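You operate a simulated robot arm through the tools that you are given. There is no shell and no other tool. Be economical: measure what you need, move in short steps, check, and stop when the job is done.

You are at the controls of a simulated two-armed robot. One attempt, no reset.

## Task
Take the grey cloth from the beige table and lay it out flat on the teal table.
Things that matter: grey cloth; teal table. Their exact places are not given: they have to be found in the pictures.

It is judged by the outcome, as a careful person would: the job done as asked, and still so three seconds after it is handed in. It fails if anything else is knocked over, pushed out of place, dropped, spilled or broken. Flat cloth is picked up by pressing the open fingertips on it (5 to 10 N) and closing them slowly along it; thin cloth reads only 2 to 8 mm in the jaws.

## Robot
Two 7-joint arms with two-finger parallel grippers on one trunk, on a base that drives. Base frame: it is fixed to the floor where the robot stands at the start and does not move with it; the origin is under the middle of the robot, x ahead of it, y to its left, z up; the surface under the hand at the start is at about z = 0.8. Lengths are in m, angles in degrees, forces in N, time in s.
The left shoulder is at the start at [0.06, 0.189, 1.103], the right one opposite. With the tool pointing down near the work surface each hand reaches from about 0.1 to 0.66 m from the robot's upright axis, wherever it stands, measured 20 degrees to its own side. Places, roughly: teal table [-1.1, 0.1, 0.8]. Payload 3.43 kg a hand.
Tool frame (each hand has its own): the origin (TCP) lies between the finger pads and is the grasp point; the fingertips stand 0.03 m ahead of it; z points along the fingers, y is the line along which they close. The gripper opens to 0.094 m. The fingers are 0.028 m wide and 0.01 m thick; the gripper's body (0.05 by 0.096 m) begins 0.055 m behind the TCP.
Orientation is that of the tool frame in the base frame, as a unit quaternion [x, y, z, w]. With the fingers straight down and closing along the base's y, the tool's x points along the base's -x, its y along +y and its z along -z.

## Interface
- The arms move only by the tool jog_arm. It takes "left_series", "right_series" or both (then of equal length, played together; a hand with none holds still); each is a list of rows, each a list of 6 numbers: the shift along the tool's x, y, z in m, then the turn, a rotation vector about the tool's x, y, z in degrees. In form: [[tx, ty, tz, wx, wy, wz], ...]. A call has 1 to 20 rows; each row shifts and turns the commanded pose from where the row before left it, along the tool's axes as they then stand. "left_gripper" and "right_gripper" are, for a hand that has rows, the finger opening in m, from 0 to 0.094, set as the call begins (left out, the last holds). A row lasts 0.2 s, in which the tool goes at most 0.05 m and 8.6 degrees; a call with a longer step from one row to the next is refused whole, and so is a gripper value outside its range. A pose out of reach is approached as far as the arm can. The call stops where the force on the tool passes 40 N (or 10 N more than at its start, if that is more) or the arm is blocked; 0.2 s more then pass. Each finger travels about 0.153 m/s and halts on what it meets, pressing with about 39 N; the grip force reading is that of the motor and also rises with nothing between the fingers. The clock runs only during rows and for 0.2 s after the last one: add rows that do not move to give the fingers time. The reply holds the time, the measured pose of the TCP, the force on the tool along the base axes, the opening and the grip force, in the units named above and with some noise, with the torque about the TCP (base axes, N m) and any sound that the robot's microphone picked up.
- Cameras (640 x 400 px; columns grow to the right, rows downward): "scene" is now at [-0.0113, 0.0261, 1.629]; the picture's right is [0.49, -0.87, 0.00], its down [-0.81, -0.46, -0.36] and it looks along [0.32, 0.18, -0.93] (base axes); focal length 214 px, centre (320, 200). "left" rides on the left gripper at [0.076, -0.014, -0.103] in its tool frame; the picture's right is [0.18, 0.98, 0.00], its down [-0.75, 0.14, -0.64] and it looks along [-0.63, 0.12, 0.77] (tool axes); focal length 243 px, centre (320, 200). "right" rides on the right gripper at [0.076, 0.014, -0.102] in its tool frame; the picture's right is [-0.18, 0.98, 0.00], its down [-0.75, -0.14, -0.64] and it looks along [-0.63, -0.12, 0.77] (tool axes); focal length 243 px, centre (320, 200).
- grab_frame(camera): a new picture of that camera. The clock stands still meanwhile.
- move_column(by): slides the trunk up (or, below 0, down) by that many m; the arms and the scene camera ride with it, the base frame stays. It gives what a move gives, with no picture.
- drive_base(legs): drives the robot by 1 to 6 legs, each [ahead, left, turn to the left] in m, m and degrees, along the robot's own axes; the way and the turn of a leg run together, so that a leg with both is an arc; at most 1.5 m and 180 degrees a leg. The arms and the cameras ride along, it lands a little off, and it stops where it bumps. It gives what a move gives.
- head_to(pan, tilt): turns the head with the scene camera to pan (to the left, within 86 degrees either way) and tilt (down, from -29 to 69), counted from straight ahead of the robot. It gives what a move gives.
- point_at(camera, pixels): for up to 12 pixels [column, row] of the newest picture of that camera ("zoom" is the newest enlarged one), the place [x, y, z] in the base frame of the surface seen there, good to about 0.003 m. The clock stands still meanwhile.
- inspect(camera, box): a new picture of the part [left, top, right, bottom] of that camera's present view, enlarged. The clock stands still meanwhile.
- finish_job(): hands the job in; it is judged then, once.

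Work in short steps. Measure before you move; look again where a grasp or a placing could have gone wrong, and mend it. You have 80 turns and 62 pictures in all, those below and enlarged ones among them. Open the grippers and draw the arms clear of the work before you hand the job in, unless the task says otherwise; then end with one line.

The tools are called by a JSON object that holds its "fn" and its "kwargs". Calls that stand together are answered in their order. jog_arm: Moves the arms, as the interface text tells. Its arguments: {"type":"object","properties":{"left_series":{"type":"array","items":{"type":"array","items":{"type":"number"}}},"left_gripper":{"type":"number"},"right_series":{"type":"array","items":{"type":"array","items":{"type":"number"}}},"right_gripper":{"type":"number"}},"required":[]} The other tools are called the same way: move_column (by) slides the trunk up or down; drive_base (legs) drives the base; head_to (pan, tilt) turns the head that bears the scene camera; grab_frame (camera) takes a picture; point_at (camera, pixels) gives the place of the surface under pixels of a picture; inspect (camera, box) takes an enlarged picture of a part of a camera's view; finish_job () hands the job in.

At the start:

```text
clock: 0.0
left_tool_pos: [0.4192, 0.1983, 0.9723]
left_tool_rot: [0.0, 1.0, 0.001, 0.001]
left_force: [-0.2, -0.5, -0.3]
left_wrist_torque: [-0.01, 0.01, 0.02]
left_finger_gap: 0.0939
left_gripper_force: 0.0
right_tool_pos: [0.3157, -0.1484, 0.9502]
right_tool_rot: [0.0, 1.0, 0.001, 0.001]
right_force: [0.5, 0.8, 0.1]
right_wrist_torque: [0.0, 0.0, 0.01]
right_finger_gap: 0.0941
right_gripper_force: 0.0
trunk travel left (down, up): [-0.775, 0.215]
robot x, y, heading: [0.0019, -0.0006, -0.0]
head pan, tilt: [29.3, 68.8]
```

scene: 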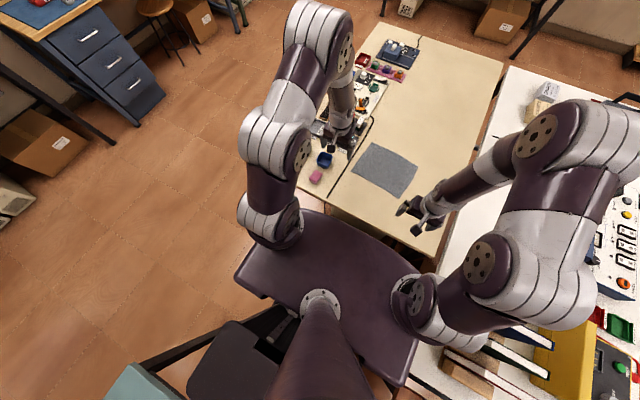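
right: 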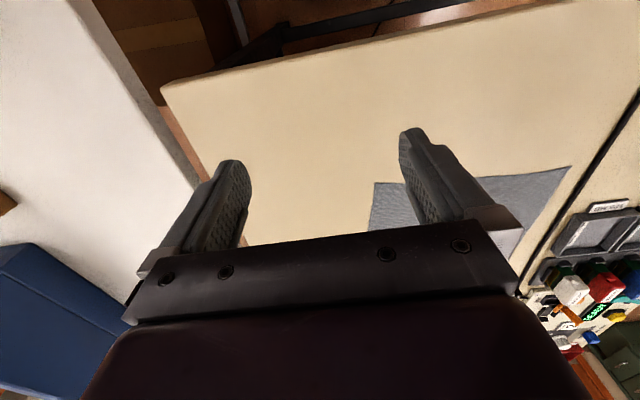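
left: 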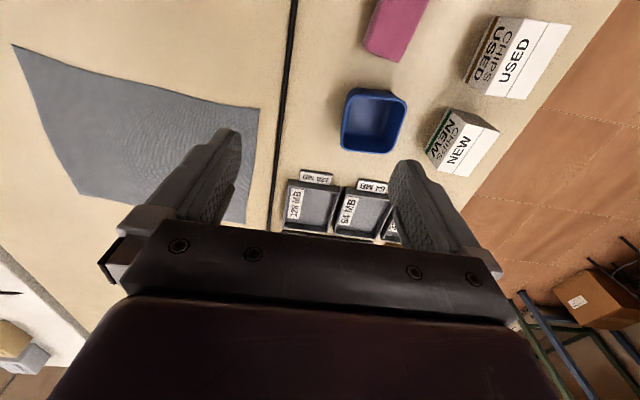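

The scene shows the grey cloth with corners near (372,143), (417,165), (402,197), (352,173). I measure them along with points of the table.

{"fn": "inspect", "kwargs": {"camera": "scene", "box": [300, 110, 460, 210]}}

{"fn": "point_at", "kwargs": {"camera": "scene", "pixels": [[373, 145], [415, 166], [401, 195], [354, 173], [385, 170], [430, 130], [440, 240], [130, 385]]}}

```text
4.00 times, centred on (380, 160) of scene
```

zoom: 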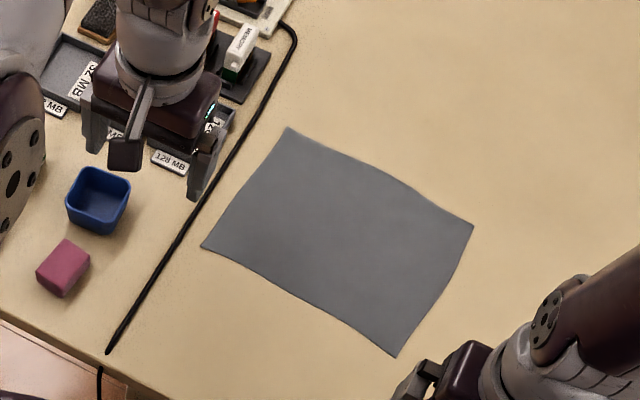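

```text
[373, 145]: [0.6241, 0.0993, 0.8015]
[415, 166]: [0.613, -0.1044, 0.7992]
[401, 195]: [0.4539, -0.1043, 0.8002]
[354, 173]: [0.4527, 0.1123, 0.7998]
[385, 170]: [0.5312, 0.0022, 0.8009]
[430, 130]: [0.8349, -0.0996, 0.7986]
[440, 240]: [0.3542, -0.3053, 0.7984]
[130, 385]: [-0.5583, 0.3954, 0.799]
```

The enlarged picture shows the cloth's corners at (290,128), (473,225), (396,357), (202,247). I measure the edges more exactly and check what stands to the sides before moving.

{"fn": "point_at", "kwargs": {"camera": "zoom", "pixels": [[291, 131], [470, 226], [396, 354], [206, 247], [240, 265], [275, 287], [310, 301], [350, 323], [380, 343], [245, 185], [440, 290], [300, 250]]}}

{"fn": "head_to", "kwargs": {"pan": -80, "tilt": 50}}

{"fn": "grab_frame", "kwargs": {"camera": "scene"}}

{"fn": "head_to", "kwargs": {"pan": 86, "tilt": 45}}

{"fn": "grab_frame", "kwargs": {"camera": "scene"}}

```text
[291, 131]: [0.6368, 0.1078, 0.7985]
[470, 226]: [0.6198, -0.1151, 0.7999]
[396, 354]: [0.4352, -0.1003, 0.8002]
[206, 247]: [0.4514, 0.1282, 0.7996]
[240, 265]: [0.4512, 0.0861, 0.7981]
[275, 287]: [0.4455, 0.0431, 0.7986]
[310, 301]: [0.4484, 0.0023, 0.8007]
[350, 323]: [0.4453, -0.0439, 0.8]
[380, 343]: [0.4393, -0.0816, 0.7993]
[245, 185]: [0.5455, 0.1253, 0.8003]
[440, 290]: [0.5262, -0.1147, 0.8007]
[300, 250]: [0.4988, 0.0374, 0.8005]
```

```text
clock: 1.9
left_tool_pos: [0.4189, 0.1988, 0.9716]
left_tool_rot: [0.0, 1.0, 0.001, 0.0]
left_force: [-0.2, 0.0, 0.1]
left_wrist_torque: [0.01, 0.02, 0.03]
left_finger_gap: 0.0941
left_gripper_force: 0.2
right_tool_pos: [0.3149, -0.1485, 0.9494]
right_tool_rot: [0.0, 1.0, -0.001, 0.0]
right_force: [-0.4, 0.5, -0.3]
right_wrist_torque: [0.03, 0.02, 0.01]
right_finger_gap: 0.094
right_gripper_force: 0.0
trunk travel left (down, up): [-0.775, 0.215]
robot x, y, heading: [-0.0015, -0.0048, -0.3]
head pan, tilt: [-80.0, 50.0]
```

```text
57 pictures are left
```

scene: 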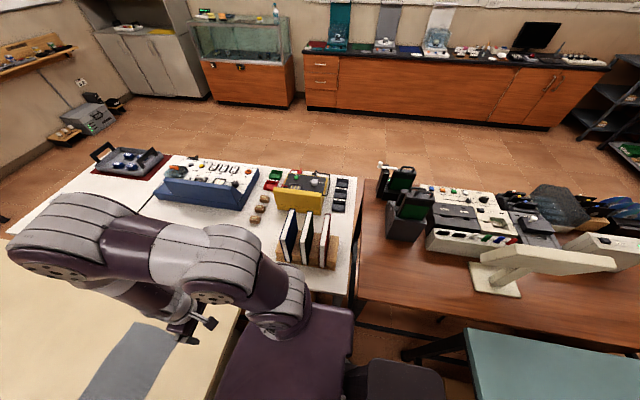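

```text
clock: 4.4
left_tool_pos: [0.4198, 0.1986, 0.9715]
left_tool_rot: [0.0, 1.0, 0.001, -0.001]
left_force: [-0.1, 0.8, 0.6]
left_wrist_torque: [0.01, -0.03, 0.0]
left_finger_gap: 0.0941
left_gripper_force: 0.0
right_tool_pos: [0.317, -0.1488, 0.9506]
right_tool_rot: [0.0, 1.0, 0.001, 0.0]
right_force: [0.5, 0.9, 0.6]
right_wrist_torque: [0.02, 0.02, -0.02]
right_finger_gap: 0.0937
right_gripper_force: 0.1
trunk travel left (down, up): [-0.775, 0.215]
robot x, y, heading: [0.0019, -0.0036, 0.2]
head pan, tilt: [85.9, 45.0]
```

```text
56 pictures are left
```

scene: 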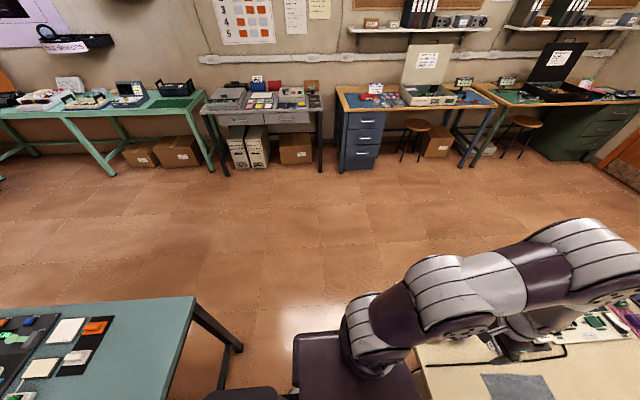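

The near edge runs from (0.451, 0.128) to (0.435, -0.100), and the left side of the room is open floor. I move both hands high over the near edge, then turn them 90° so they close along x, cameras outward.

{"fn": "jog_arm", "kwargs": {"left_series": [[-0.0155, -0.025, 0, 0, 0, 0], [-0.0155, -0.025, 0, 0, 0, 0], [-0.0155, -0.025, 0, 0, 0, 0], [-0.0155, -0.024, 0, 0, 0, 0], [0, 0, 0, 0, 0, 8.18], [0, 0, 0, 0, 0, 8.18], [0, 0, 0, 0, 0, 8.18], [0, 0, 0, 0, 0, 8.18], [0, 0, 0, 0, 0, 8.18], [0, 0, 0, 0, 0, 8.18], [0, 0, 0, 0, 0, 8.18], [0, 0, 0, 0, 0, 8.18], [0, 0, 0, 0, 0, 8.18], [0, 0, 0, 0, 0, 8.18], [0, 0, 0, 0, 0, 8.2], [0, 0, 0, 0, 0, 0]], "right_series": [[-0.0385, 0.018, 0, 0, 0, 0], [-0.0385, 0.018, 0, 0, 0, 0], [-0.0385, 0.018, 0, 0, 0, 0], [-0.0385, 0.017, 0, 0, 0, 0], [0, 0, 0, 0, 0, -8.18], [0, 0, 0, 0, 0, -8.18], [0, 0, 0, 0, 0, -8.18], [0, 0, 0, 0, 0, -8.18], [0, 0, 0, 0, 0, -8.18], [0, 0, 0, 0, 0, -8.18], [0, 0, 0, 0, 0, -8.18], [0, 0, 0, 0, 0, -8.18], [0, 0, 0, 0, 0, -8.18], [0, 0, 0, 0, 0, -8.18], [0, 0, 0, 0, 0, -8.2], [0, 0, 0, 0, 0, 0]], "left_gripper": 0.035, "right_gripper": 0.035}}

{"fn": "head_to", "kwargs": {"pan": 0, "tilt": 60}}

{"fn": "grab_frame", "kwargs": {"camera": "scene"}}

```text
clock: 7.8
left_tool_pos: [0.4814, 0.0995, 0.9717]
left_tool_rot: [0.708, 0.706, 0.0, 0.0]
left_force: [-0.6, -0.5, -0.5]
left_wrist_torque: [0.01, 0.01, -0.03]
left_finger_gap: 0.035
left_gripper_force: 0.0
right_tool_pos: [0.4707, -0.0783, 0.95]
right_tool_rot: [0.708, -0.706, 0.0, 0.001]
right_force: [0.9, 0.2, -0.1]
right_wrist_torque: [0.0, 0.02, -0.01]
right_finger_gap: 0.0352
right_gripper_force: 0.1
trunk travel left (down, up): [-0.775, 0.215]
robot x, y, heading: [0.0017, 0.0028, 0.3]
head pan, tilt: [85.9, 45.0]
```

```text
clock: 9.4
left_tool_pos: [0.4814, 0.0994, 0.9722]
left_tool_rot: [0.707, 0.708, 0.0, -0.001]
left_force: [-0.2, -0.4, 0.0]
left_wrist_torque: [-0.01, -0.02, 0.02]
left_finger_gap: 0.0352
left_gripper_force: 0.0
right_tool_pos: [0.4698, -0.0773, 0.9488]
right_tool_rot: [0.707, -0.707, -0.001, 0.0]
right_force: [-0.2, 0.9, 0.0]
right_wrist_torque: [-0.01, 0.01, 0.01]
right_finger_gap: 0.0349
right_gripper_force: 0.0
trunk travel left (down, up): [-0.775, 0.215]
robot x, y, heading: [-0.0019, 0.0025, -0.1]
head pan, tilt: [0.0, 60.0]
```

```text
55 pictures are left
```

scene: 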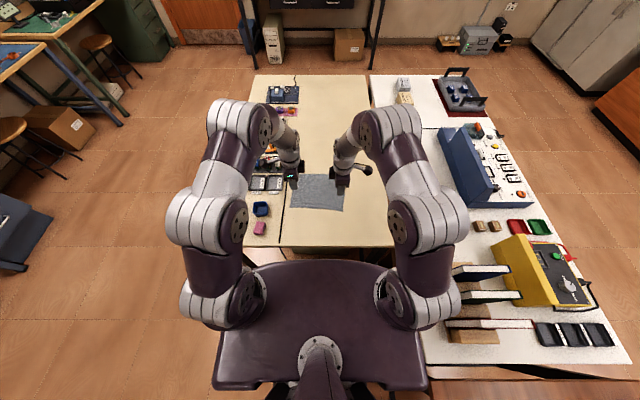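

Both hands are turned properly. I lower them to about 1 cm above the cloth and look with the wrist cameras.

{"fn": "jog_arm", "kwargs": {"left_series": [[0, 0, 0.022, 0, 0, 0], [0, 0, 0.022, 0, 0, 0], [0, 0, 0.022, 0, 0, 0], [0, 0, 0.022, 0, 0, 0], [0, 0, 0.022, 0, 0, 0], [0, 0, 0.02, 0, 0, 0], [0, 0, 0, 0, 0, 0]], "right_series": [[0, 0, 0.018, 0, 0, 0], [0, 0, 0.018, 0, 0, 0], [0, 0, 0.018, 0, 0, 0], [0, 0, 0.018, 0, 0, 0], [0, 0, 0.018, 0, 0, 0], [0, 0, 0.018, 0, 0, 0], [0, 0, 0, 0, 0, 0]]}}

{"fn": "grab_frame", "kwargs": {"camera": "left"}}

{"fn": "grab_frame", "kwargs": {"camera": "right"}}

```text
clock: 11.0
left_tool_pos: [0.4808, 0.0987, 0.8411]
left_tool_rot: [0.707, 0.707, 0.0, 0.0]
left_force: [0.2, -0.1, -0.3]
left_wrist_torque: [0.01, -0.01, 0.01]
left_finger_gap: 0.0348
left_gripper_force: 0.1
right_tool_pos: [0.4696, -0.077, 0.8424]
right_tool_rot: [0.707, -0.707, 0.0, 0.0]
right_force: [0.9, 0.4, -0.7]
right_wrist_torque: [-0.04, 0.01, -0.01]
right_finger_gap: 0.0348
right_gripper_force: 0.1
trunk travel left (down, up): [-0.775, 0.215]
robot x, y, heading: [0.0008, 0.0028, 0.1]
head pan, tilt: [0.0, 60.0]
```

```text
54 pictures are left
```

left: 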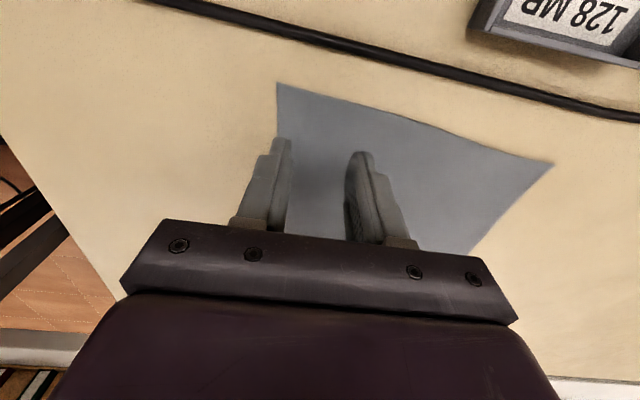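

```text
53 pictures are left
```

right: 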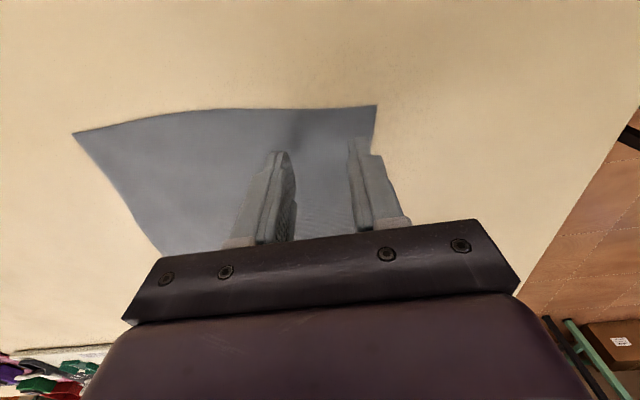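

Both near fingers sit right at the cloth's near edge. I shift both hands 4 mm inward and go down in small steps until light contact.

{"fn": "jog_arm", "kwargs": {"left_series": [[0, 0.004, 0, 0, 0, 0], [0, 0, 0.003, 0, 0, 0], [0, 0, 0.003, 0, 0, 0], [0, 0, 0.002, 0, 0, 0], [0, 0, 0.002, 0, 0, 0], [0, 0, 0.001, 0, 0, 0], [0, 0, 0, 0, 0, 0]], "right_series": [[0, -0.004, 0, 0, 0, 0], [0, 0, 0.003, 0, 0, 0], [0, 0, 0.003, 0, 0, 0], [0, 0, 0.002, 0, 0, 0], [0, 0, 0.002, 0, 0, 0], [0, 0, 0.001, 0, 0, 0], [0, 0, 0, 0, 0, 0]]}}

```text
clock: 12.6
left_tool_pos: [0.4859, 0.0981, 0.8308]
left_tool_rot: [0.707, 0.707, 0.001, 0.0]
left_force: [0.7, 0.2, 2.1]
left_wrist_torque: [0.02, 0.06, -0.04]
left_finger_gap: 0.0347
left_gripper_force: 0.1
right_tool_pos: [0.4735, -0.0776, 0.8312]
right_tool_rot: [-0.707, 0.707, -0.001, 0.002]
right_force: [0.1, -0.8, 6.3]
right_wrist_torque: [-0.01, 0.09, 0.01]
right_finger_gap: 0.0348
right_gripper_force: 0.0
trunk travel left (down, up): [-0.775, 0.215]
robot x, y, heading: [-0.0037, 0.0005, 0.0]
head pan, tilt: [0.0, 60.0]
```

Right reads 6 N, left 2 N. I press left 1 mm more and close both slowly in stages.

{"fn": "jog_arm", "kwargs": {"left_series": [[0, 0, 0.001, 0, 0, 0], [0, 0, 0, 0, 0, 0]], "right_series": [[0, 0, 0, 0, 0, 0], [0, 0, 0, 0, 0, 0]], "left_gripper": 0.03, "right_gripper": 0.03}}

{"fn": "jog_arm", "kwargs": {"left_series": [[0, 0, 0, 0, 0, 0]], "right_series": [[0, 0, 0, 0, 0, 0]], "left_gripper": 0.024, "right_gripper": 0.024}}

{"fn": "jog_arm", "kwargs": {"left_series": [[0, 0, 0, 0, 0, 0]], "right_series": [[0, 0, 0, 0, 0, 0]], "left_gripper": 0.018, "right_gripper": 0.018}}

```text
clock: 13.2
left_tool_pos: [0.4854, 0.0987, 0.8319]
left_tool_rot: [0.707, 0.707, 0.001, 0.001]
left_force: [0.6, 0.5, 17.2]
left_wrist_torque: [0.06, 0.41, -0.02]
left_finger_gap: 0.0298
left_gripper_force: 0.1
right_tool_pos: [0.4723, -0.0773, 0.8319]
right_tool_rot: [0.707, -0.707, 0.0, 0.0]
right_force: [-0.3, 0.2, 0.4]
right_wrist_torque: [0.0, 0.05, 0.0]
right_finger_gap: 0.0297
right_gripper_force: 0.0
trunk travel left (down, up): [-0.775, 0.215]
robot x, y, heading: [0.0008, -0.0006, 0.1]
head pan, tilt: [0.0, 60.0]
```

```text
clock: 13.6
left_tool_pos: [0.4857, 0.0984, 0.831]
left_tool_rot: [0.707, 0.707, 0.001, 0.001]
left_force: [2.2, 0.5, 20.7]
left_wrist_torque: [0.06, 0.29, -0.02]
left_finger_gap: 0.0228
left_gripper_force: 0.1
right_tool_pos: [0.4729, -0.0768, 0.8318]
right_tool_rot: [-0.707, 0.708, -0.001, 0.001]
right_force: [0.0, 0.5, 0.8]
right_wrist_torque: [0.01, 0.03, 0.0]
right_finger_gap: 0.0242
right_gripper_force: 0.2
trunk travel left (down, up): [-0.775, 0.215]
robot x, y, heading: [0.0001, -0.0005, 0.1]
head pan, tilt: [0.0, 60.0]
```

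```text
clock: 14.0
left_tool_pos: [0.4851, 0.0984, 0.8309]
left_tool_rot: [0.706, 0.708, 0.001, 0.002]
left_force: [2.8, -0.6, 22.5]
left_wrist_torque: [-0.01, 0.29, -0.01]
left_finger_gap: 0.0172
left_gripper_force: 0.0
right_tool_pos: [0.4726, -0.0773, 0.8325]
right_tool_rot: [0.707, -0.707, 0.001, -0.001]
right_force: [-0.7, 0.2, -0.6]
right_wrist_torque: [0.0, -0.02, 0.0]
right_finger_gap: 0.0181
right_gripper_force: 0.0
trunk travel left (down, up): [-0.775, 0.215]
robot x, y, heading: [-0.0003, 0.0013, -0.2]
head pan, tilt: [0.0, 60.0]
```

Left now presses 22 N while right has lost contact. I look at both before going on.

{"fn": "grab_frame", "kwargs": {"camera": "left"}}

{"fn": "grab_frame", "kwargs": {"camera": "right"}}

```text
52 pictures are left
```

left: 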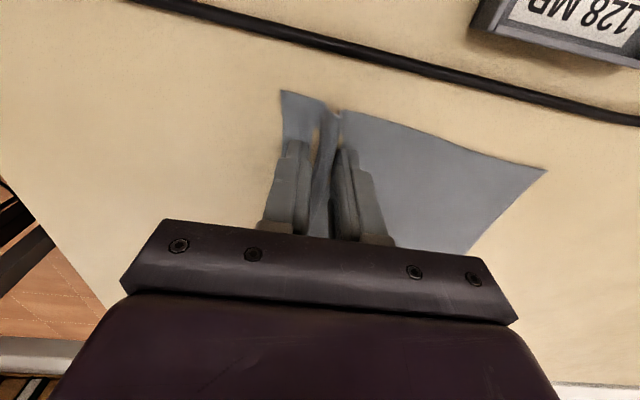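

```text
51 pictures are left
```

right: 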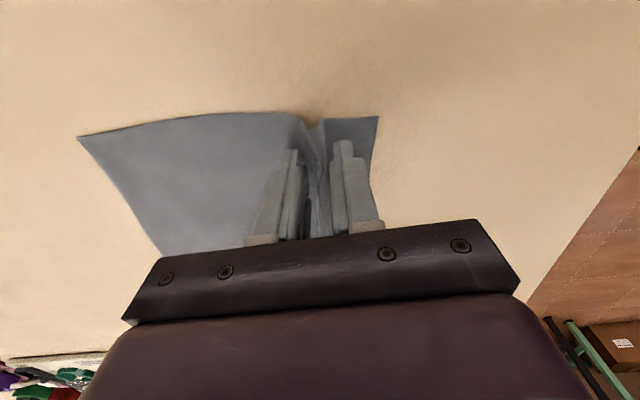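

A fold is rising between the fingers on both sides. I ease left up 0.6 mm, right down 0.8 mm and keep closing to the end.

{"fn": "jog_arm", "kwargs": {"left_series": [[0, 0, -0.0006, 0, 0, 0], [0, 0, 0, 0, 0, 0]], "right_series": [[0, 0, 0.0008, 0, 0, 0], [0, 0, 0, 0, 0, 0]]}}

{"fn": "jog_arm", "kwargs": {"left_series": [[0, 0, 0, 0, 0, 0], [0, 0, 0, 0, 0, 0]], "right_series": [[0, 0, 0, 0, 0, 0], [0, 0, 0, 0, 0, 0]], "left_gripper": 0.011, "right_gripper": 0.011}}

{"fn": "jog_arm", "kwargs": {"left_series": [[0, 0, 0, 0, 0, 0], [0, 0, 0, 0, 0, 0]], "right_series": [[0, 0, 0, 0, 0, 0], [0, 0, 0, 0, 0, 0]], "left_gripper": 0.005, "right_gripper": 0.005}}

{"fn": "jog_arm", "kwargs": {"left_series": [[0, 0, 0, 0, 0, 0], [0, 0, 0, 0, 0, 0], [0, 0, 0, 0, 0, 0]], "right_series": [[0, 0, 0, 0, 0, 0], [0, 0, 0, 0, 0, 0], [0, 0, 0, 0, 0, 0]], "left_gripper": 0.0, "right_gripper": 0.0}}

```text
clock: 14.6
left_tool_pos: [0.4836, 0.0992, 0.8297]
left_tool_rot: [0.707, 0.707, 0.001, -0.001]
left_force: [1.8, -1.3, 12.6]
left_wrist_torque: [0.01, 0.08, -0.02]
left_finger_gap: 0.0168
left_gripper_force: 0.1
right_tool_pos: [0.473, -0.0784, 0.8311]
right_tool_rot: [-0.707, 0.707, -0.001, 0.001]
right_force: [-1.5, -2.7, 15.8]
right_wrist_torque: [-0.1, 0.26, 0.05]
right_finger_gap: 0.0191
right_gripper_force: 0.2
trunk travel left (down, up): [-0.775, 0.215]
robot x, y, heading: [0.0006, 0.0007, -0.2]
head pan, tilt: [0.0, 60.0]
```

```text
clock: 15.2
left_tool_pos: [0.4833, 0.1003, 0.8307]
left_tool_rot: [0.707, 0.707, 0.001, 0.001]
left_force: [-0.2, -1.0, 9.0]
left_wrist_torque: [-0.02, 0.12, 0.0]
left_finger_gap: 0.011
left_gripper_force: 0.1
right_tool_pos: [0.4734, -0.0764, 0.8316]
right_tool_rot: [-0.707, 0.707, -0.001, 0.001]
right_force: [1.4, 0.4, 19.8]
right_wrist_torque: [-0.09, 0.15, 0.02]
right_finger_gap: 0.01
right_gripper_force: 0.1
trunk travel left (down, up): [-0.775, 0.215]
robot x, y, heading: [0.0033, -0.0005, -0.0]
head pan, tilt: [0.0, 60.0]
```

```text
clock: 15.8
left_tool_pos: [0.4842, 0.0998, 0.8307]
left_tool_rot: [0.707, 0.707, 0.0, 0.0]
left_force: [0.5, 0.1, 5.5]
left_wrist_torque: [-0.02, -0.03, -0.04]
left_finger_gap: 0.0058
left_gripper_force: 11.6
right_tool_pos: [0.4719, -0.0783, 0.8305]
right_tool_rot: [0.707, -0.707, 0.001, -0.001]
right_force: [-0.4, -1.2, 25.6]
right_wrist_torque: [-0.1, 0.16, 0.03]
right_finger_gap: 0.0051
right_gripper_force: 0.1
trunk travel left (down, up): [-0.775, 0.215]
robot x, y, heading: [-0.002, 0.0017, -0.1]
head pan, tilt: [0.0, 60.0]
```

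```text
clock: 16.6
left_tool_pos: [0.4857, 0.0994, 0.8329]
left_tool_rot: [0.707, 0.707, 0.001, 0.001]
left_force: [2.3, -1.9, 13.6]
left_wrist_torque: [-0.14, -0.05, 0.04]
left_finger_gap: 0.0021
left_gripper_force: 36.8
right_tool_pos: [0.4724, -0.0769, 0.8306]
right_tool_rot: [-0.707, 0.707, -0.001, 0.002]
right_force: [-0.4, 1.9, 23.1]
right_wrist_torque: [0.01, 0.05, 0.03]
right_finger_gap: 0.0018
right_gripper_force: 36.7
trunk travel left (down, up): [-0.775, 0.215]
robot x, y, heading: [0.002, 0.0036, 0.2]
head pan, tilt: [0.0, 60.0]
```

Both jaws read about 2 mm, which fits thin cloth. I lift both 8 cm gently and look.

{"fn": "jog_arm", "kwargs": {"left_series": [[0, 0, -0.005, 0, 0, 0], [0, 0, -0.01, 0, 0, 0], [0, 0, -0.015, 0, 0, 0], [0, 0, -0.02, 0, 0, 0], [0, 0, -0.02, 0, 0, 0], [0, 0, -0.01, 0, 0, 0], [0, 0, 0, 0, 0, 0]], "right_series": [[0, 0, -0.005, 0, 0, 0], [0, 0, -0.01, 0, 0, 0], [0, 0, -0.015, 0, 0, 0], [0, 0, -0.02, 0, 0, 0], [0, 0, -0.02, 0, 0, 0], [0, 0, -0.01, 0, 0, 0], [0, 0, 0, 0, 0, 0]]}}

{"fn": "grab_frame", "kwargs": {"camera": "left"}}

{"fn": "grab_frame", "kwargs": {"camera": "right"}}

```text
clock: 18.2
left_tool_pos: [0.4852, 0.0977, 0.9111]
left_tool_rot: [0.707, 0.708, 0.0, 0.0]
left_force: [0.0, -1.1, -0.1]
left_wrist_torque: [-0.02, 0.01, 0.03]
left_finger_gap: 0.0017
left_gripper_force: 37.0
right_tool_pos: [0.4752, -0.0794, 0.9088]
right_tool_rot: [0.707, -0.707, 0.001, 0.0]
right_force: [-0.2, 0.8, 0.3]
right_wrist_torque: [-0.01, 0.02, 0.0]
right_finger_gap: 0.0021
right_gripper_force: 36.8
trunk travel left (down, up): [-0.775, 0.215]
robot x, y, heading: [0.0015, 0.001, 0.0]
head pan, tilt: [0.0, 60.0]
```

```text
50 pictures are left
```

left: 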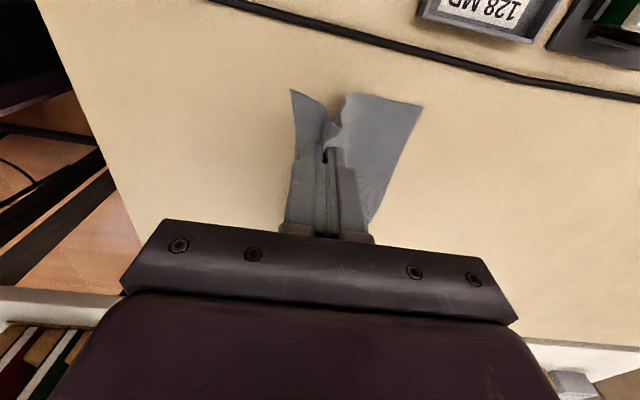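

```text
49 pictures are left
```

right: 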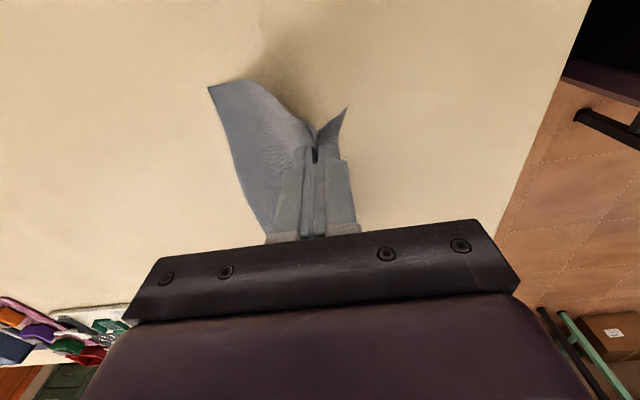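

Both hands hold the near edge with a tidy fold. I raise the trunk 0.2 m and look at the hanging cloth.

{"fn": "move_column", "kwargs": {"by": 0.2}}

{"fn": "grab_frame", "kwargs": {"camera": "scene"}}

```text
clock: 20.4
left_tool_pos: [0.485, 0.0986, 1.1111]
left_tool_rot: [0.707, 0.708, 0.0, 0.0]
left_force: [0.3, -1.2, -0.1]
left_wrist_torque: [0.0, 0.04, 0.0]
left_finger_gap: 0.0019
left_gripper_force: 36.5
right_tool_pos: [0.4738, -0.0789, 1.1099]
right_tool_rot: [-0.707, 0.707, 0.0, 0.0]
right_force: [-0.2, 1.6, 0.1]
right_wrist_torque: [0.01, 0.03, 0.02]
right_finger_gap: 0.0021
right_gripper_force: 36.7
trunk travel left (down, up): [-0.975, 0.015]
robot x, y, heading: [-0.0022, -0.0015, 0.1]
head pan, tilt: [0.0, 60.0]
```

```text
48 pictures are left
```

scene: 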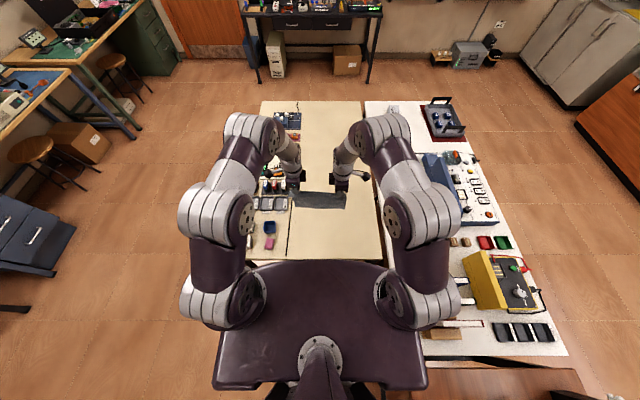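

The cloth hangs clear. I back out 0.1 m, slide left 0.3 m into the open and turn 90° left, then look.

{"fn": "drive_base", "kwargs": {"legs": [[-0.1, 0, 0], [0, 0.3, 0], [0, 0, 90]]}}

{"fn": "head_to", "kwargs": {"pan": 60, "tilt": 50}}

{"fn": "grab_frame", "kwargs": {"camera": "scene"}}

```text
clock: 27.1
left_tool_pos: [-0.2201, 0.7775, 1.1113]
left_tool_rot: [-0.022, 1.0, 0.0, 0.001]
left_force: [0.7, 0.7, 0.2]
left_wrist_torque: [-0.03, -0.01, 0.01]
left_finger_gap: 0.0015
left_gripper_force: 36.6
right_tool_pos: [-0.0418, 0.7734, 1.1101]
right_tool_rot: [1.0, 0.022, 0.0, 0.001]
right_force: [-0.5, 0.4, -0.5]
right_wrist_torque: [-0.03, 0.01, -0.03]
right_finger_gap: 0.0018
right_gripper_force: 36.2
trunk travel left (down, up): [-0.975, 0.015]
robot x, y, heading: [-0.1016, 0.2946, 92.6]
head pan, tilt: [0.0, 60.0]
```

```text
clock: 28.4
left_tool_pos: [-0.2202, 0.7773, 1.1115]
left_tool_rot: [-0.022, 1.0, 0.0, 0.001]
left_force: [0.9, 0.4, 0.5]
left_wrist_torque: [-0.03, -0.02, -0.02]
left_finger_gap: 0.0019
left_gripper_force: 36.3
right_tool_pos: [-0.0429, 0.7733, 1.1093]
right_tool_rot: [1.0, 0.022, 0.0, 0.0]
right_force: [-1.2, 0.7, -0.3]
right_wrist_torque: [0.01, 0.06, -0.04]
right_finger_gap: 0.002
right_gripper_force: 36.6
trunk travel left (down, up): [-0.975, 0.015]
robot x, y, heading: [-0.1011, 0.2969, 92.4]
head pan, tilt: [60.0, 50.0]
```

```text
47 pictures are left
```

scene: 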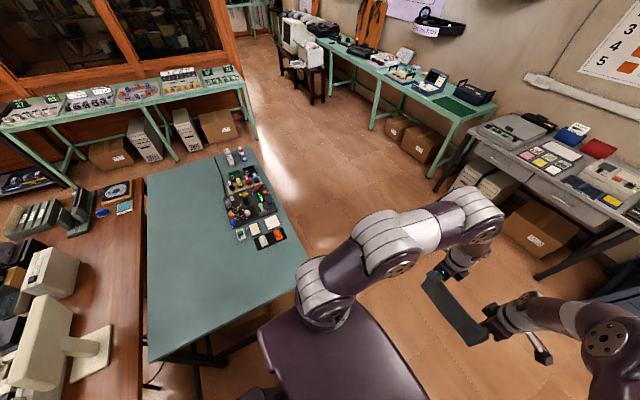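

The teal table's near part and its left half are free; the tools lie along the right side near (245,205). I measure the table.

{"fn": "point_at", "kwargs": {"camera": "scene", "pixels": [[152, 355], [292, 287], [150, 178], [236, 241], [222, 195], [270, 240], [200, 270], [180, 300], [90, 340], [60, 300], [250, 300], [230, 165]]}}

```text
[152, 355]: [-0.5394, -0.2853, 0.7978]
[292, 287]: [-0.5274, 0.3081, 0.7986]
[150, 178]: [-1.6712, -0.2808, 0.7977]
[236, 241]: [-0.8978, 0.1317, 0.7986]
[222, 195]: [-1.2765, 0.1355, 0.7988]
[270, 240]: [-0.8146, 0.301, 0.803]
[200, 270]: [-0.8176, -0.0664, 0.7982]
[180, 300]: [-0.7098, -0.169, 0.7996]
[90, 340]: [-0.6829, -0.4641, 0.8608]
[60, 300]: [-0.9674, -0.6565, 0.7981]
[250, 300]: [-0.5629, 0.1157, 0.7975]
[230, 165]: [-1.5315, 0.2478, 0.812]
```

The free teal area is x -0.53…-0.85, y -0.28…0.12. I turn on to face the table, then shift left 0.29 m, and look.

{"fn": "drive_base", "kwargs": {"legs": [[0, 0, 87.5], [0, 0.29, 0]]}}

{"fn": "head_to", "kwargs": {"pan": 0, "tilt": 60}}

{"fn": "grab_frame", "kwargs": {"camera": "scene"}}

```text
clock: 34.0
left_tool_pos: [-0.5974, -0.0796, 1.1118]
left_tool_rot: [-0.697, 0.717, -0.001, -0.001]
left_force: [0.7, 2.1, -0.4]
left_wrist_torque: [0.01, 0.0, -0.05]
left_finger_gap: 0.002
left_gripper_force: 36.4
right_tool_pos: [-0.5804, 0.0989, 1.1091]
right_tool_rot: [0.717, 0.697, 0.0, 0.0]
right_force: [-0.1, -0.8, -0.3]
right_wrist_torque: [-0.04, -0.03, -0.02]
right_finger_gap: 0.0018
right_gripper_force: 36.1
trunk travel left (down, up): [-0.975, 0.015]
robot x, y, heading: [-0.1101, 0.0035, 178.4]
head pan, tilt: [60.0, 50.0]
```

```text
clock: 35.3
left_tool_pos: [-0.598, -0.0812, 1.1126]
left_tool_rot: [-0.697, 0.717, 0.0, 0.0]
left_force: [-0.5, 0.8, -1.0]
left_wrist_torque: [0.02, -0.02, -0.06]
left_finger_gap: 0.0021
left_gripper_force: 36.6
right_tool_pos: [-0.5811, 0.096, 1.1092]
right_tool_rot: [0.717, 0.697, 0.0, 0.001]
right_force: [-0.9, -1.8, 0.3]
right_wrist_torque: [-0.02, 0.02, -0.02]
right_finger_gap: 0.0017
right_gripper_force: 36.1
trunk travel left (down, up): [-0.975, 0.015]
robot x, y, heading: [-0.107, 0.0039, 178.3]
head pan, tilt: [0.0, 60.0]
```

```text
46 pictures are left
```

scene: 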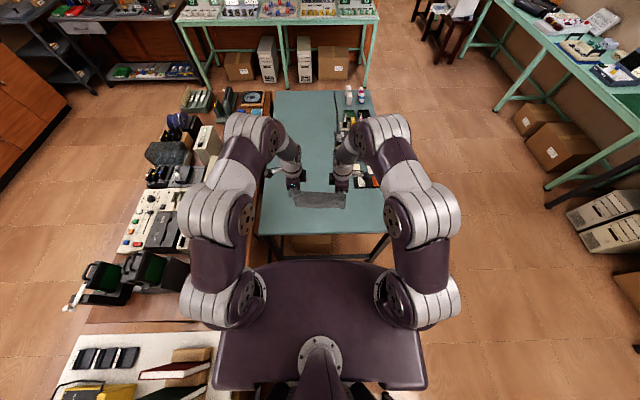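

I'm facing the table. I drive 0.12 m ahead and 2 cm left, then check the lamp on the neighbouring table near the left arm.

{"fn": "drive_base", "kwargs": {"legs": [[0.12, 0.02, 1.5]]}}

{"fn": "head_to", "kwargs": {"pan": 40, "tilt": 55}}

{"fn": "grab_frame", "kwargs": {"camera": "scene"}}

```text
clock: 36.6
left_tool_pos: [-0.7123, -0.11, 1.1115]
left_tool_rot: [-0.706, 0.708, 0.001, -0.001]
left_force: [0.3, 1.0, -2.0]
left_wrist_torque: [0.06, -0.02, -0.03]
left_finger_gap: 0.0017
left_gripper_force: 36.3
right_tool_pos: [-0.7005, 0.0665, 1.1093]
right_tool_rot: [0.709, 0.705, 0.0, 0.0]
right_force: [0.7, -1.2, 0.1]
right_wrist_torque: [-0.02, 0.03, -0.06]
right_finger_gap: 0.0017
right_gripper_force: 35.8
trunk travel left (down, up): [-0.975, 0.015]
robot x, y, heading: [-0.2275, -0.0143, 179.9]
head pan, tilt: [0.0, 60.0]
```

```text
clock: 37.6
left_tool_pos: [-0.7128, -0.1111, 1.1118]
left_tool_rot: [-0.706, 0.709, 0.0, 0.001]
left_force: [-0.7, 0.6, 0.5]
left_wrist_torque: [0.04, 0.01, -0.03]
left_finger_gap: 0.0016
left_gripper_force: 36.8
right_tool_pos: [-0.7016, 0.0676, 1.1105]
right_tool_rot: [0.708, 0.706, 0.0, 0.0]
right_force: [-0.3, -1.2, -0.5]
right_wrist_torque: [-0.03, 0.02, -0.03]
right_finger_gap: 0.0019
right_gripper_force: 36.9
trunk travel left (down, up): [-0.975, 0.015]
robot x, y, heading: [-0.2289, -0.0155, 179.7]
head pan, tilt: [40.0, 55.0]
```

```text
45 pictures are left
```

scene: 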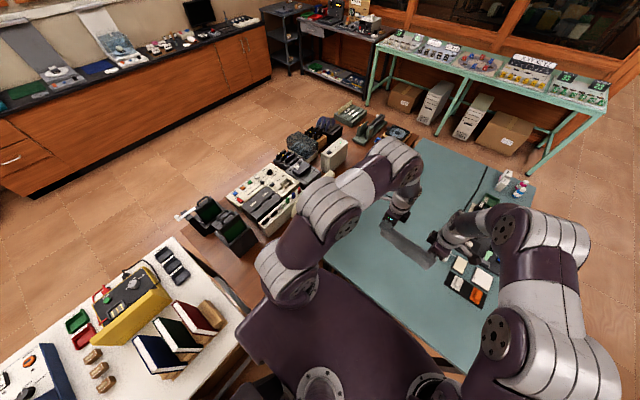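

The lamp is hidden behind the left arm now. I measure the arm's outer surface and things around it to know the clearance on lowering.

{"fn": "point_at", "kwargs": {"camera": "scene", "pixels": [[318, 192], [345, 190], [265, 265], [395, 145], [368, 168], [335, 155], [375, 225], [300, 215], [400, 170], [280, 180], [430, 262], [470, 235]]}}

{"fn": "head_to", "kwargs": {"pan": 75, "tilt": 45}}

{"fn": "grab_frame", "kwargs": {"camera": "scene"}}

```text
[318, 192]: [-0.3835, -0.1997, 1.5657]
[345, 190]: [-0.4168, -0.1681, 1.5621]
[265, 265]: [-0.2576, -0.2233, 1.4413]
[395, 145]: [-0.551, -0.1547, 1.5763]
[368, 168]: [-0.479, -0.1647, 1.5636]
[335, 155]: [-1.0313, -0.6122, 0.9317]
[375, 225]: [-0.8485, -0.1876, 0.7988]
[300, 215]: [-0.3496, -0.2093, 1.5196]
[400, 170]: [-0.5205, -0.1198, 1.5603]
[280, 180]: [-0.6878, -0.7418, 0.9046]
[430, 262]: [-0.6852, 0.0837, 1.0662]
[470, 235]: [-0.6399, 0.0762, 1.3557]
```

```text
clock: 38.7
left_tool_pos: [-0.7148, -0.1115, 1.1119]
left_tool_rot: [-0.706, 0.709, 0.0, 0.0]
left_force: [-0.4, 1.0, -0.4]
left_wrist_torque: [-0.01, 0.02, -0.04]
left_finger_gap: 0.002
left_gripper_force: 36.4
right_tool_pos: [-0.7036, 0.0672, 1.1091]
right_tool_rot: [0.708, 0.706, -0.001, 0.0]
right_force: [0.0, -1.1, 0.0]
right_wrist_torque: [-0.02, -0.03, -0.03]
right_finger_gap: 0.0016
right_gripper_force: 36.5
trunk travel left (down, up): [-0.975, 0.015]
robot x, y, heading: [-0.2275, -0.0118, 179.8]
head pan, tilt: [75.0, 45.0]
```

```text
44 pictures are left
```

scene: 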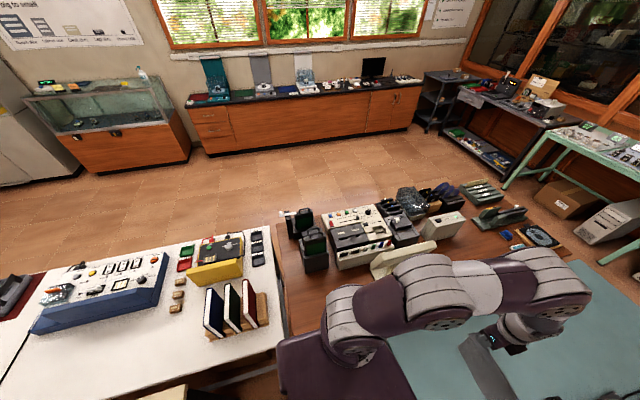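

The left arm rides above 1.3 m and inside y > -0.25, so it clears the lamp. I lower the trunk 0.13 m and extend both hands 7 cm ahead, then look at the hanging cloth.

{"fn": "jog_arm", "kwargs": {"left_series": [[0, 0.014, 0, 0, 0, 0], [0, 0.014, 0, 0, 0, 0], [0, 0.014, 0, 0, 0, 0], [0, 0.014, 0, 0, 0, 0], [0, 0.014, 0, 0, 0, 0], [0, 0, 0, 0, 0, 0]], "right_series": [[0, -0.014, 0, 0, 0, 0], [0, -0.014, 0, 0, 0, 0], [0, -0.014, 0, 0, 0, 0], [0, -0.014, 0, 0, 0, 0], [0, -0.014, 0, 0, 0, 0], [0, 0, 0, 0, 0, 0]]}}

{"fn": "move_column", "kwargs": {"by": -0.13}}

{"fn": "head_to", "kwargs": {"pan": 0, "tilt": 60}}

{"fn": "inspect", "kwargs": {"camera": "scene", "box": [240, 120, 400, 220]}}

```text
clock: 40.1
left_tool_pos: [-0.7833, -0.1101, 1.1111]
left_tool_rot: [-0.706, 0.708, 0.0, 0.0]
left_force: [0.2, 1.2, -0.3]
left_wrist_torque: [0.05, 0.01, -0.05]
left_finger_gap: 0.0017
left_gripper_force: 36.2
right_tool_pos: [-0.7733, 0.0677, 1.1103]
right_tool_rot: [0.708, 0.706, 0.0, 0.0]
right_force: [-0.5, 0.1, 0.5]
right_wrist_torque: [-0.04, 0.0, -0.03]
right_finger_gap: 0.0019
right_gripper_force: 36.3
trunk travel left (down, up): [-0.975, 0.015]
robot x, y, heading: [-0.2312, -0.0134, 179.7]
head pan, tilt: [75.0, 45.0]
```

```text
clock: 41.6
left_tool_pos: [-0.7834, -0.1087, 0.9817]
left_tool_rot: [-0.706, 0.708, -0.001, -0.001]
left_force: [0.3, 0.3, -0.3]
left_wrist_torque: [0.04, -0.02, -0.05]
left_finger_gap: 0.0015
left_gripper_force: 36.7
right_tool_pos: [-0.7723, 0.0678, 0.9795]
right_tool_rot: [0.708, 0.706, -0.001, 0.0]
right_force: [0.0, -1.1, -0.8]
right_wrist_torque: [-0.02, 0.04, -0.03]
right_finger_gap: 0.002
right_gripper_force: 36.8
trunk travel left (down, up): [-0.845, 0.145]
robot x, y, heading: [-0.2301, -0.0159, 179.6]
head pan, tilt: [75.0, 45.0]
```

```text
clock: 43.1
left_tool_pos: [-0.7826, -0.1103, 0.9811]
left_tool_rot: [-0.705, 0.709, 0.001, 0.0]
left_force: [0.3, 0.8, -0.3]
left_wrist_torque: [0.03, 0.0, -0.05]
left_finger_gap: 0.0018
left_gripper_force: 36.3
right_tool_pos: [-0.772, 0.0668, 0.9796]
right_tool_rot: [0.708, 0.706, -0.001, 0.0]
right_force: [0.7, -0.7, 1.0]
right_wrist_torque: [0.0, 0.01, -0.01]
right_finger_gap: 0.0018
right_gripper_force: 36.6
trunk travel left (down, up): [-0.845, 0.145]
robot x, y, heading: [-0.2287, -0.0118, 179.6]
head pan, tilt: [0.0, 60.0]
```

```text
4.00 times, centred on (320, 170) of scene
```

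zoom: 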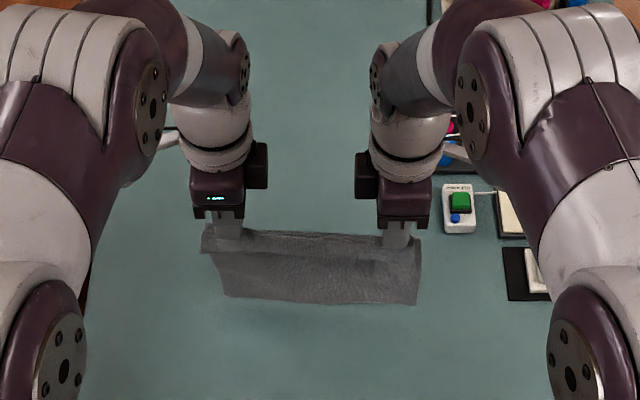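

The cloth hangs square. A small green-button box sits at zoom (458,208) near the right hand; I measure it and the cloth's lower edge.

{"fn": "point_at", "kwargs": {"camera": "zoom", "pixels": [[458, 204], [447, 228], [440, 200], [515, 290], [235, 292], [320, 300], [412, 300], [210, 236], [415, 245], [480, 155]]}}

```text
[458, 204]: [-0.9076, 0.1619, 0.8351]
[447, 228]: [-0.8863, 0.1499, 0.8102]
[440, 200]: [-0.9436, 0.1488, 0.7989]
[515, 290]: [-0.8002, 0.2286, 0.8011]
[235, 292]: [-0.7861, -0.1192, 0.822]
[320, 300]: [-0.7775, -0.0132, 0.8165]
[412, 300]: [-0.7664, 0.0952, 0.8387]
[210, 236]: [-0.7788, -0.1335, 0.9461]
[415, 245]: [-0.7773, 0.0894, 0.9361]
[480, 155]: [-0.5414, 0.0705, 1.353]
```

Everything near is clear of the hands. I now lay it: touch the free edge down, then draw both hands back along an arc while lowering, stopping 1.5 cm above the table.

{"fn": "jog_arm", "kwargs": {"left_series": [[0, 0, 0.012, 0, 0, 0], [0, 0, 0.009, 0, 0, 0], [0, -0.015, 0.003, 0, 0, 0], [0, -0.015, 0.004, 0, 0, 0], [0, -0.015, 0.005, 0, 0, 0], [0, -0.012, 0.007, 0, 0, 0], [0, -0.012, 0.009, 0, 0, 0], [0, -0.011, 0.011, 0, 0, 0], [0, -0.009, 0.012, 0, 0, 0], [0, -0.009, 0.014, 0, 0, 0], [0, -0.007, 0.014, 0, 0, 0], [0, -0.006, 0.014, 0, 0, 0], [0, -0.005, 0.013, 0, 0, 0], [0, -0.004, 0.009, 0, 0, 0], [0, 0, 0, 0, 0, 0]], "right_series": [[0, 0, 0.011, 0, 0, 0], [0, 0, 0.009, 0, 0, 0], [0, 0.015, 0.003, 0, 0, 0], [0, 0.015, 0.004, 0, 0, 0], [0, 0.015, 0.005, 0, 0, 0], [0, 0.012, 0.007, 0, 0, 0], [0, 0.012, 0.009, 0, 0, 0], [0, 0.011, 0.011, 0, 0, 0], [0, 0.009, 0.012, 0, 0, 0], [0, 0.009, 0.014, 0, 0, 0], [0, 0.007, 0.014, 0, 0, 0], [0, 0.006, 0.014, 0, 0, 0], [0, 0.005, 0.013, 0, 0, 0], [0, 0.004, 0.009, 0, 0, 0], [0, 0, 0, 0, 0, 0]]}}

{"fn": "inspect", "kwargs": {"camera": "scene", "box": [240, 140, 400, 240]}}

{"fn": "grab_frame", "kwargs": {"camera": "left"}}

```text
clock: 46.3
left_tool_pos: [-0.6649, -0.1104, 0.8454]
left_tool_rot: [-0.705, 0.709, -0.001, 0.0]
left_force: [0.5, 0.5, 0.0]
left_wrist_torque: [-0.03, -0.02, -0.02]
left_finger_gap: 0.0018
left_gripper_force: 36.3
right_tool_pos: [-0.6525, 0.0658, 0.8447]
right_tool_rot: [0.708, 0.706, -0.001, 0.0]
right_force: [0.1, -0.7, -0.4]
right_wrist_torque: [-0.04, -0.01, -0.03]
right_finger_gap: 0.0018
right_gripper_force: 36.9
trunk travel left (down, up): [-0.845, 0.145]
robot x, y, heading: [-0.2273, -0.0141, 179.8]
head pan, tilt: [0.0, 60.0]
```

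```text
4.00 times, centred on (320, 190) of scene
```

zoom: 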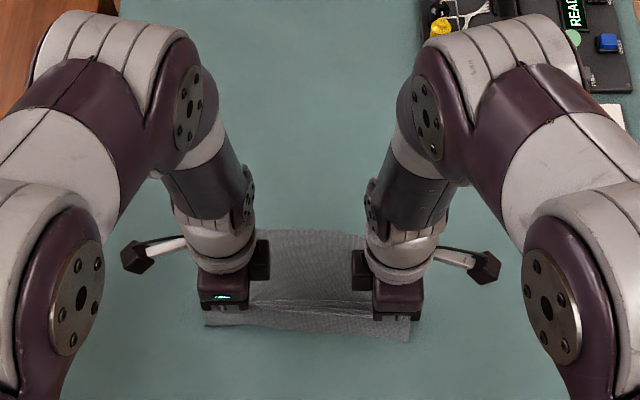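

```text
41 pictures are left
```

left: 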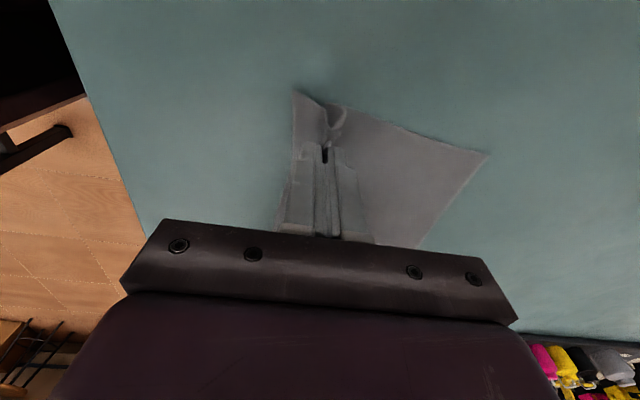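

The cloth has laid out nicely with its far part flat. I lower the last 12 mm while drawing back a bit to keep it taut.

{"fn": "jog_arm", "kwargs": {"left_series": [[0, -0.004, 0.004, 0, 0, 0], [0, -0.004, 0.004, 0, 0, 0], [0, -0.004, 0.003, 0, 0, 0], [0, -0.002, 0.001, 0, 0, 0], [0, 0, 0, 0, 0, 0]], "right_series": [[0, 0.004, 0.004, 0, 0, 0], [0, 0.004, 0.004, 0, 0, 0], [0, 0.004, 0.003, 0, 0, 0], [0, 0.002, 0.001, 0, 0, 0], [0, 0, 0, 0, 0, 0]]}}

```text
clock: 47.5
left_tool_pos: [-0.6499, -0.1109, 0.8338]
left_tool_rot: [-0.706, 0.708, 0.0, 0.0]
left_force: [-0.6, 1.5, 0.3]
left_wrist_torque: [0.03, -0.02, 0.01]
left_finger_gap: 0.0017
left_gripper_force: 36.7
right_tool_pos: [-0.6384, 0.066, 0.8326]
right_tool_rot: [0.708, 0.706, 0.0, 0.0]
right_force: [-0.7, -1.0, 1.9]
right_wrist_torque: [-0.06, 0.02, -0.03]
right_finger_gap: 0.0019
right_gripper_force: 36.5
trunk travel left (down, up): [-0.845, 0.145]
robot x, y, heading: [-0.2268, -0.0131, 179.8]
head pan, tilt: [0.0, 60.0]
```

Tips are touching. I open slowly while drawing the hands back by half the opening, so the far finger stays put and the near finger pulls the fold out flat.

{"fn": "jog_arm", "kwargs": {"left_series": [[0, -0.0035, 0.001, 0, 0, 0], [0, 0, 0, 0, 0, 0]], "right_series": [[0, 0.0035, 0, 0, 0, 0], [0, 0, 0, 0, 0, 0]], "left_gripper": 0.009, "right_gripper": 0.009}}

{"fn": "jog_arm", "kwargs": {"left_series": [[0, -0.0045, 0, 0, 0, 0], [0, 0, 0, 0, 0, 0]], "right_series": [[0, 0.0045, 0, 0, 0, 0], [0, 0, 0, 0, 0, 0]], "left_gripper": 0.018, "right_gripper": 0.018}}

{"fn": "grab_frame", "kwargs": {"camera": "left"}}

{"fn": "grab_frame", "kwargs": {"camera": "right"}}

```text
clock: 48.1
left_tool_pos: [-0.6467, -0.1099, 0.8325]
left_tool_rot: [-0.706, 0.708, 0.0, 0.0]
left_force: [0.2, 0.6, 0.4]
left_wrist_torque: [-0.01, 0.0, 0.0]
left_finger_gap: 0.0089
left_gripper_force: 0.1
right_tool_pos: [-0.6353, 0.0665, 0.832]
right_tool_rot: [0.709, 0.706, 0.0, 0.0]
right_force: [-0.9, -0.2, 0.1]
right_wrist_torque: [0.01, 0.0, 0.01]
right_finger_gap: 0.0088
right_gripper_force: 0.2
trunk travel left (down, up): [-0.845, 0.145]
robot x, y, heading: [-0.2273, -0.0111, 180.1]
head pan, tilt: [0.0, 60.0]
```

```text
clock: 48.7
left_tool_pos: [-0.6424, -0.1101, 0.833]
left_tool_rot: [-0.706, 0.709, 0.0, -0.001]
left_force: [0.4, 0.1, 1.0]
left_wrist_torque: [-0.02, 0.0, 0.03]
left_finger_gap: 0.0179
left_gripper_force: 0.0
right_tool_pos: [-0.6304, 0.0674, 0.8313]
right_tool_rot: [0.709, 0.706, 0.0, 0.0]
right_force: [-0.6, -0.5, 0.0]
right_wrist_torque: [0.02, 0.0, -0.01]
right_finger_gap: 0.0178
right_gripper_force: 0.1
trunk travel left (down, up): [-0.845, 0.145]
robot x, y, heading: [-0.228, -0.0145, 179.6]
head pan, tilt: [0.0, 60.0]
```

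```text
40 pictures are left
```

left: 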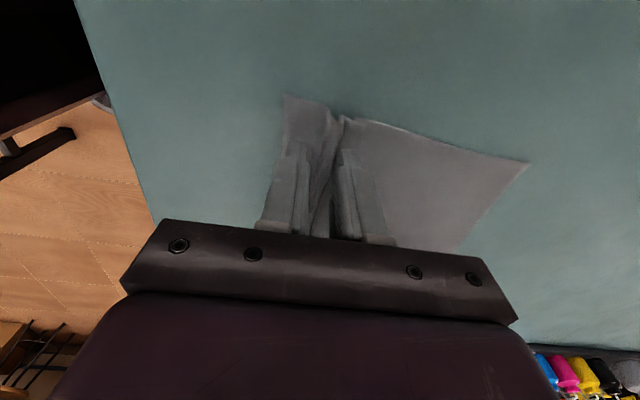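

```text
39 pictures are left
```

right: 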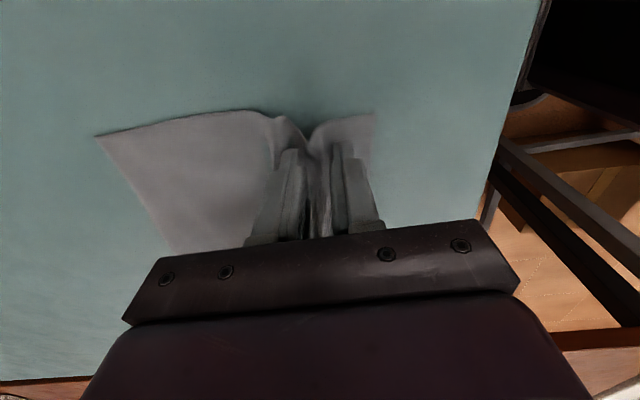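

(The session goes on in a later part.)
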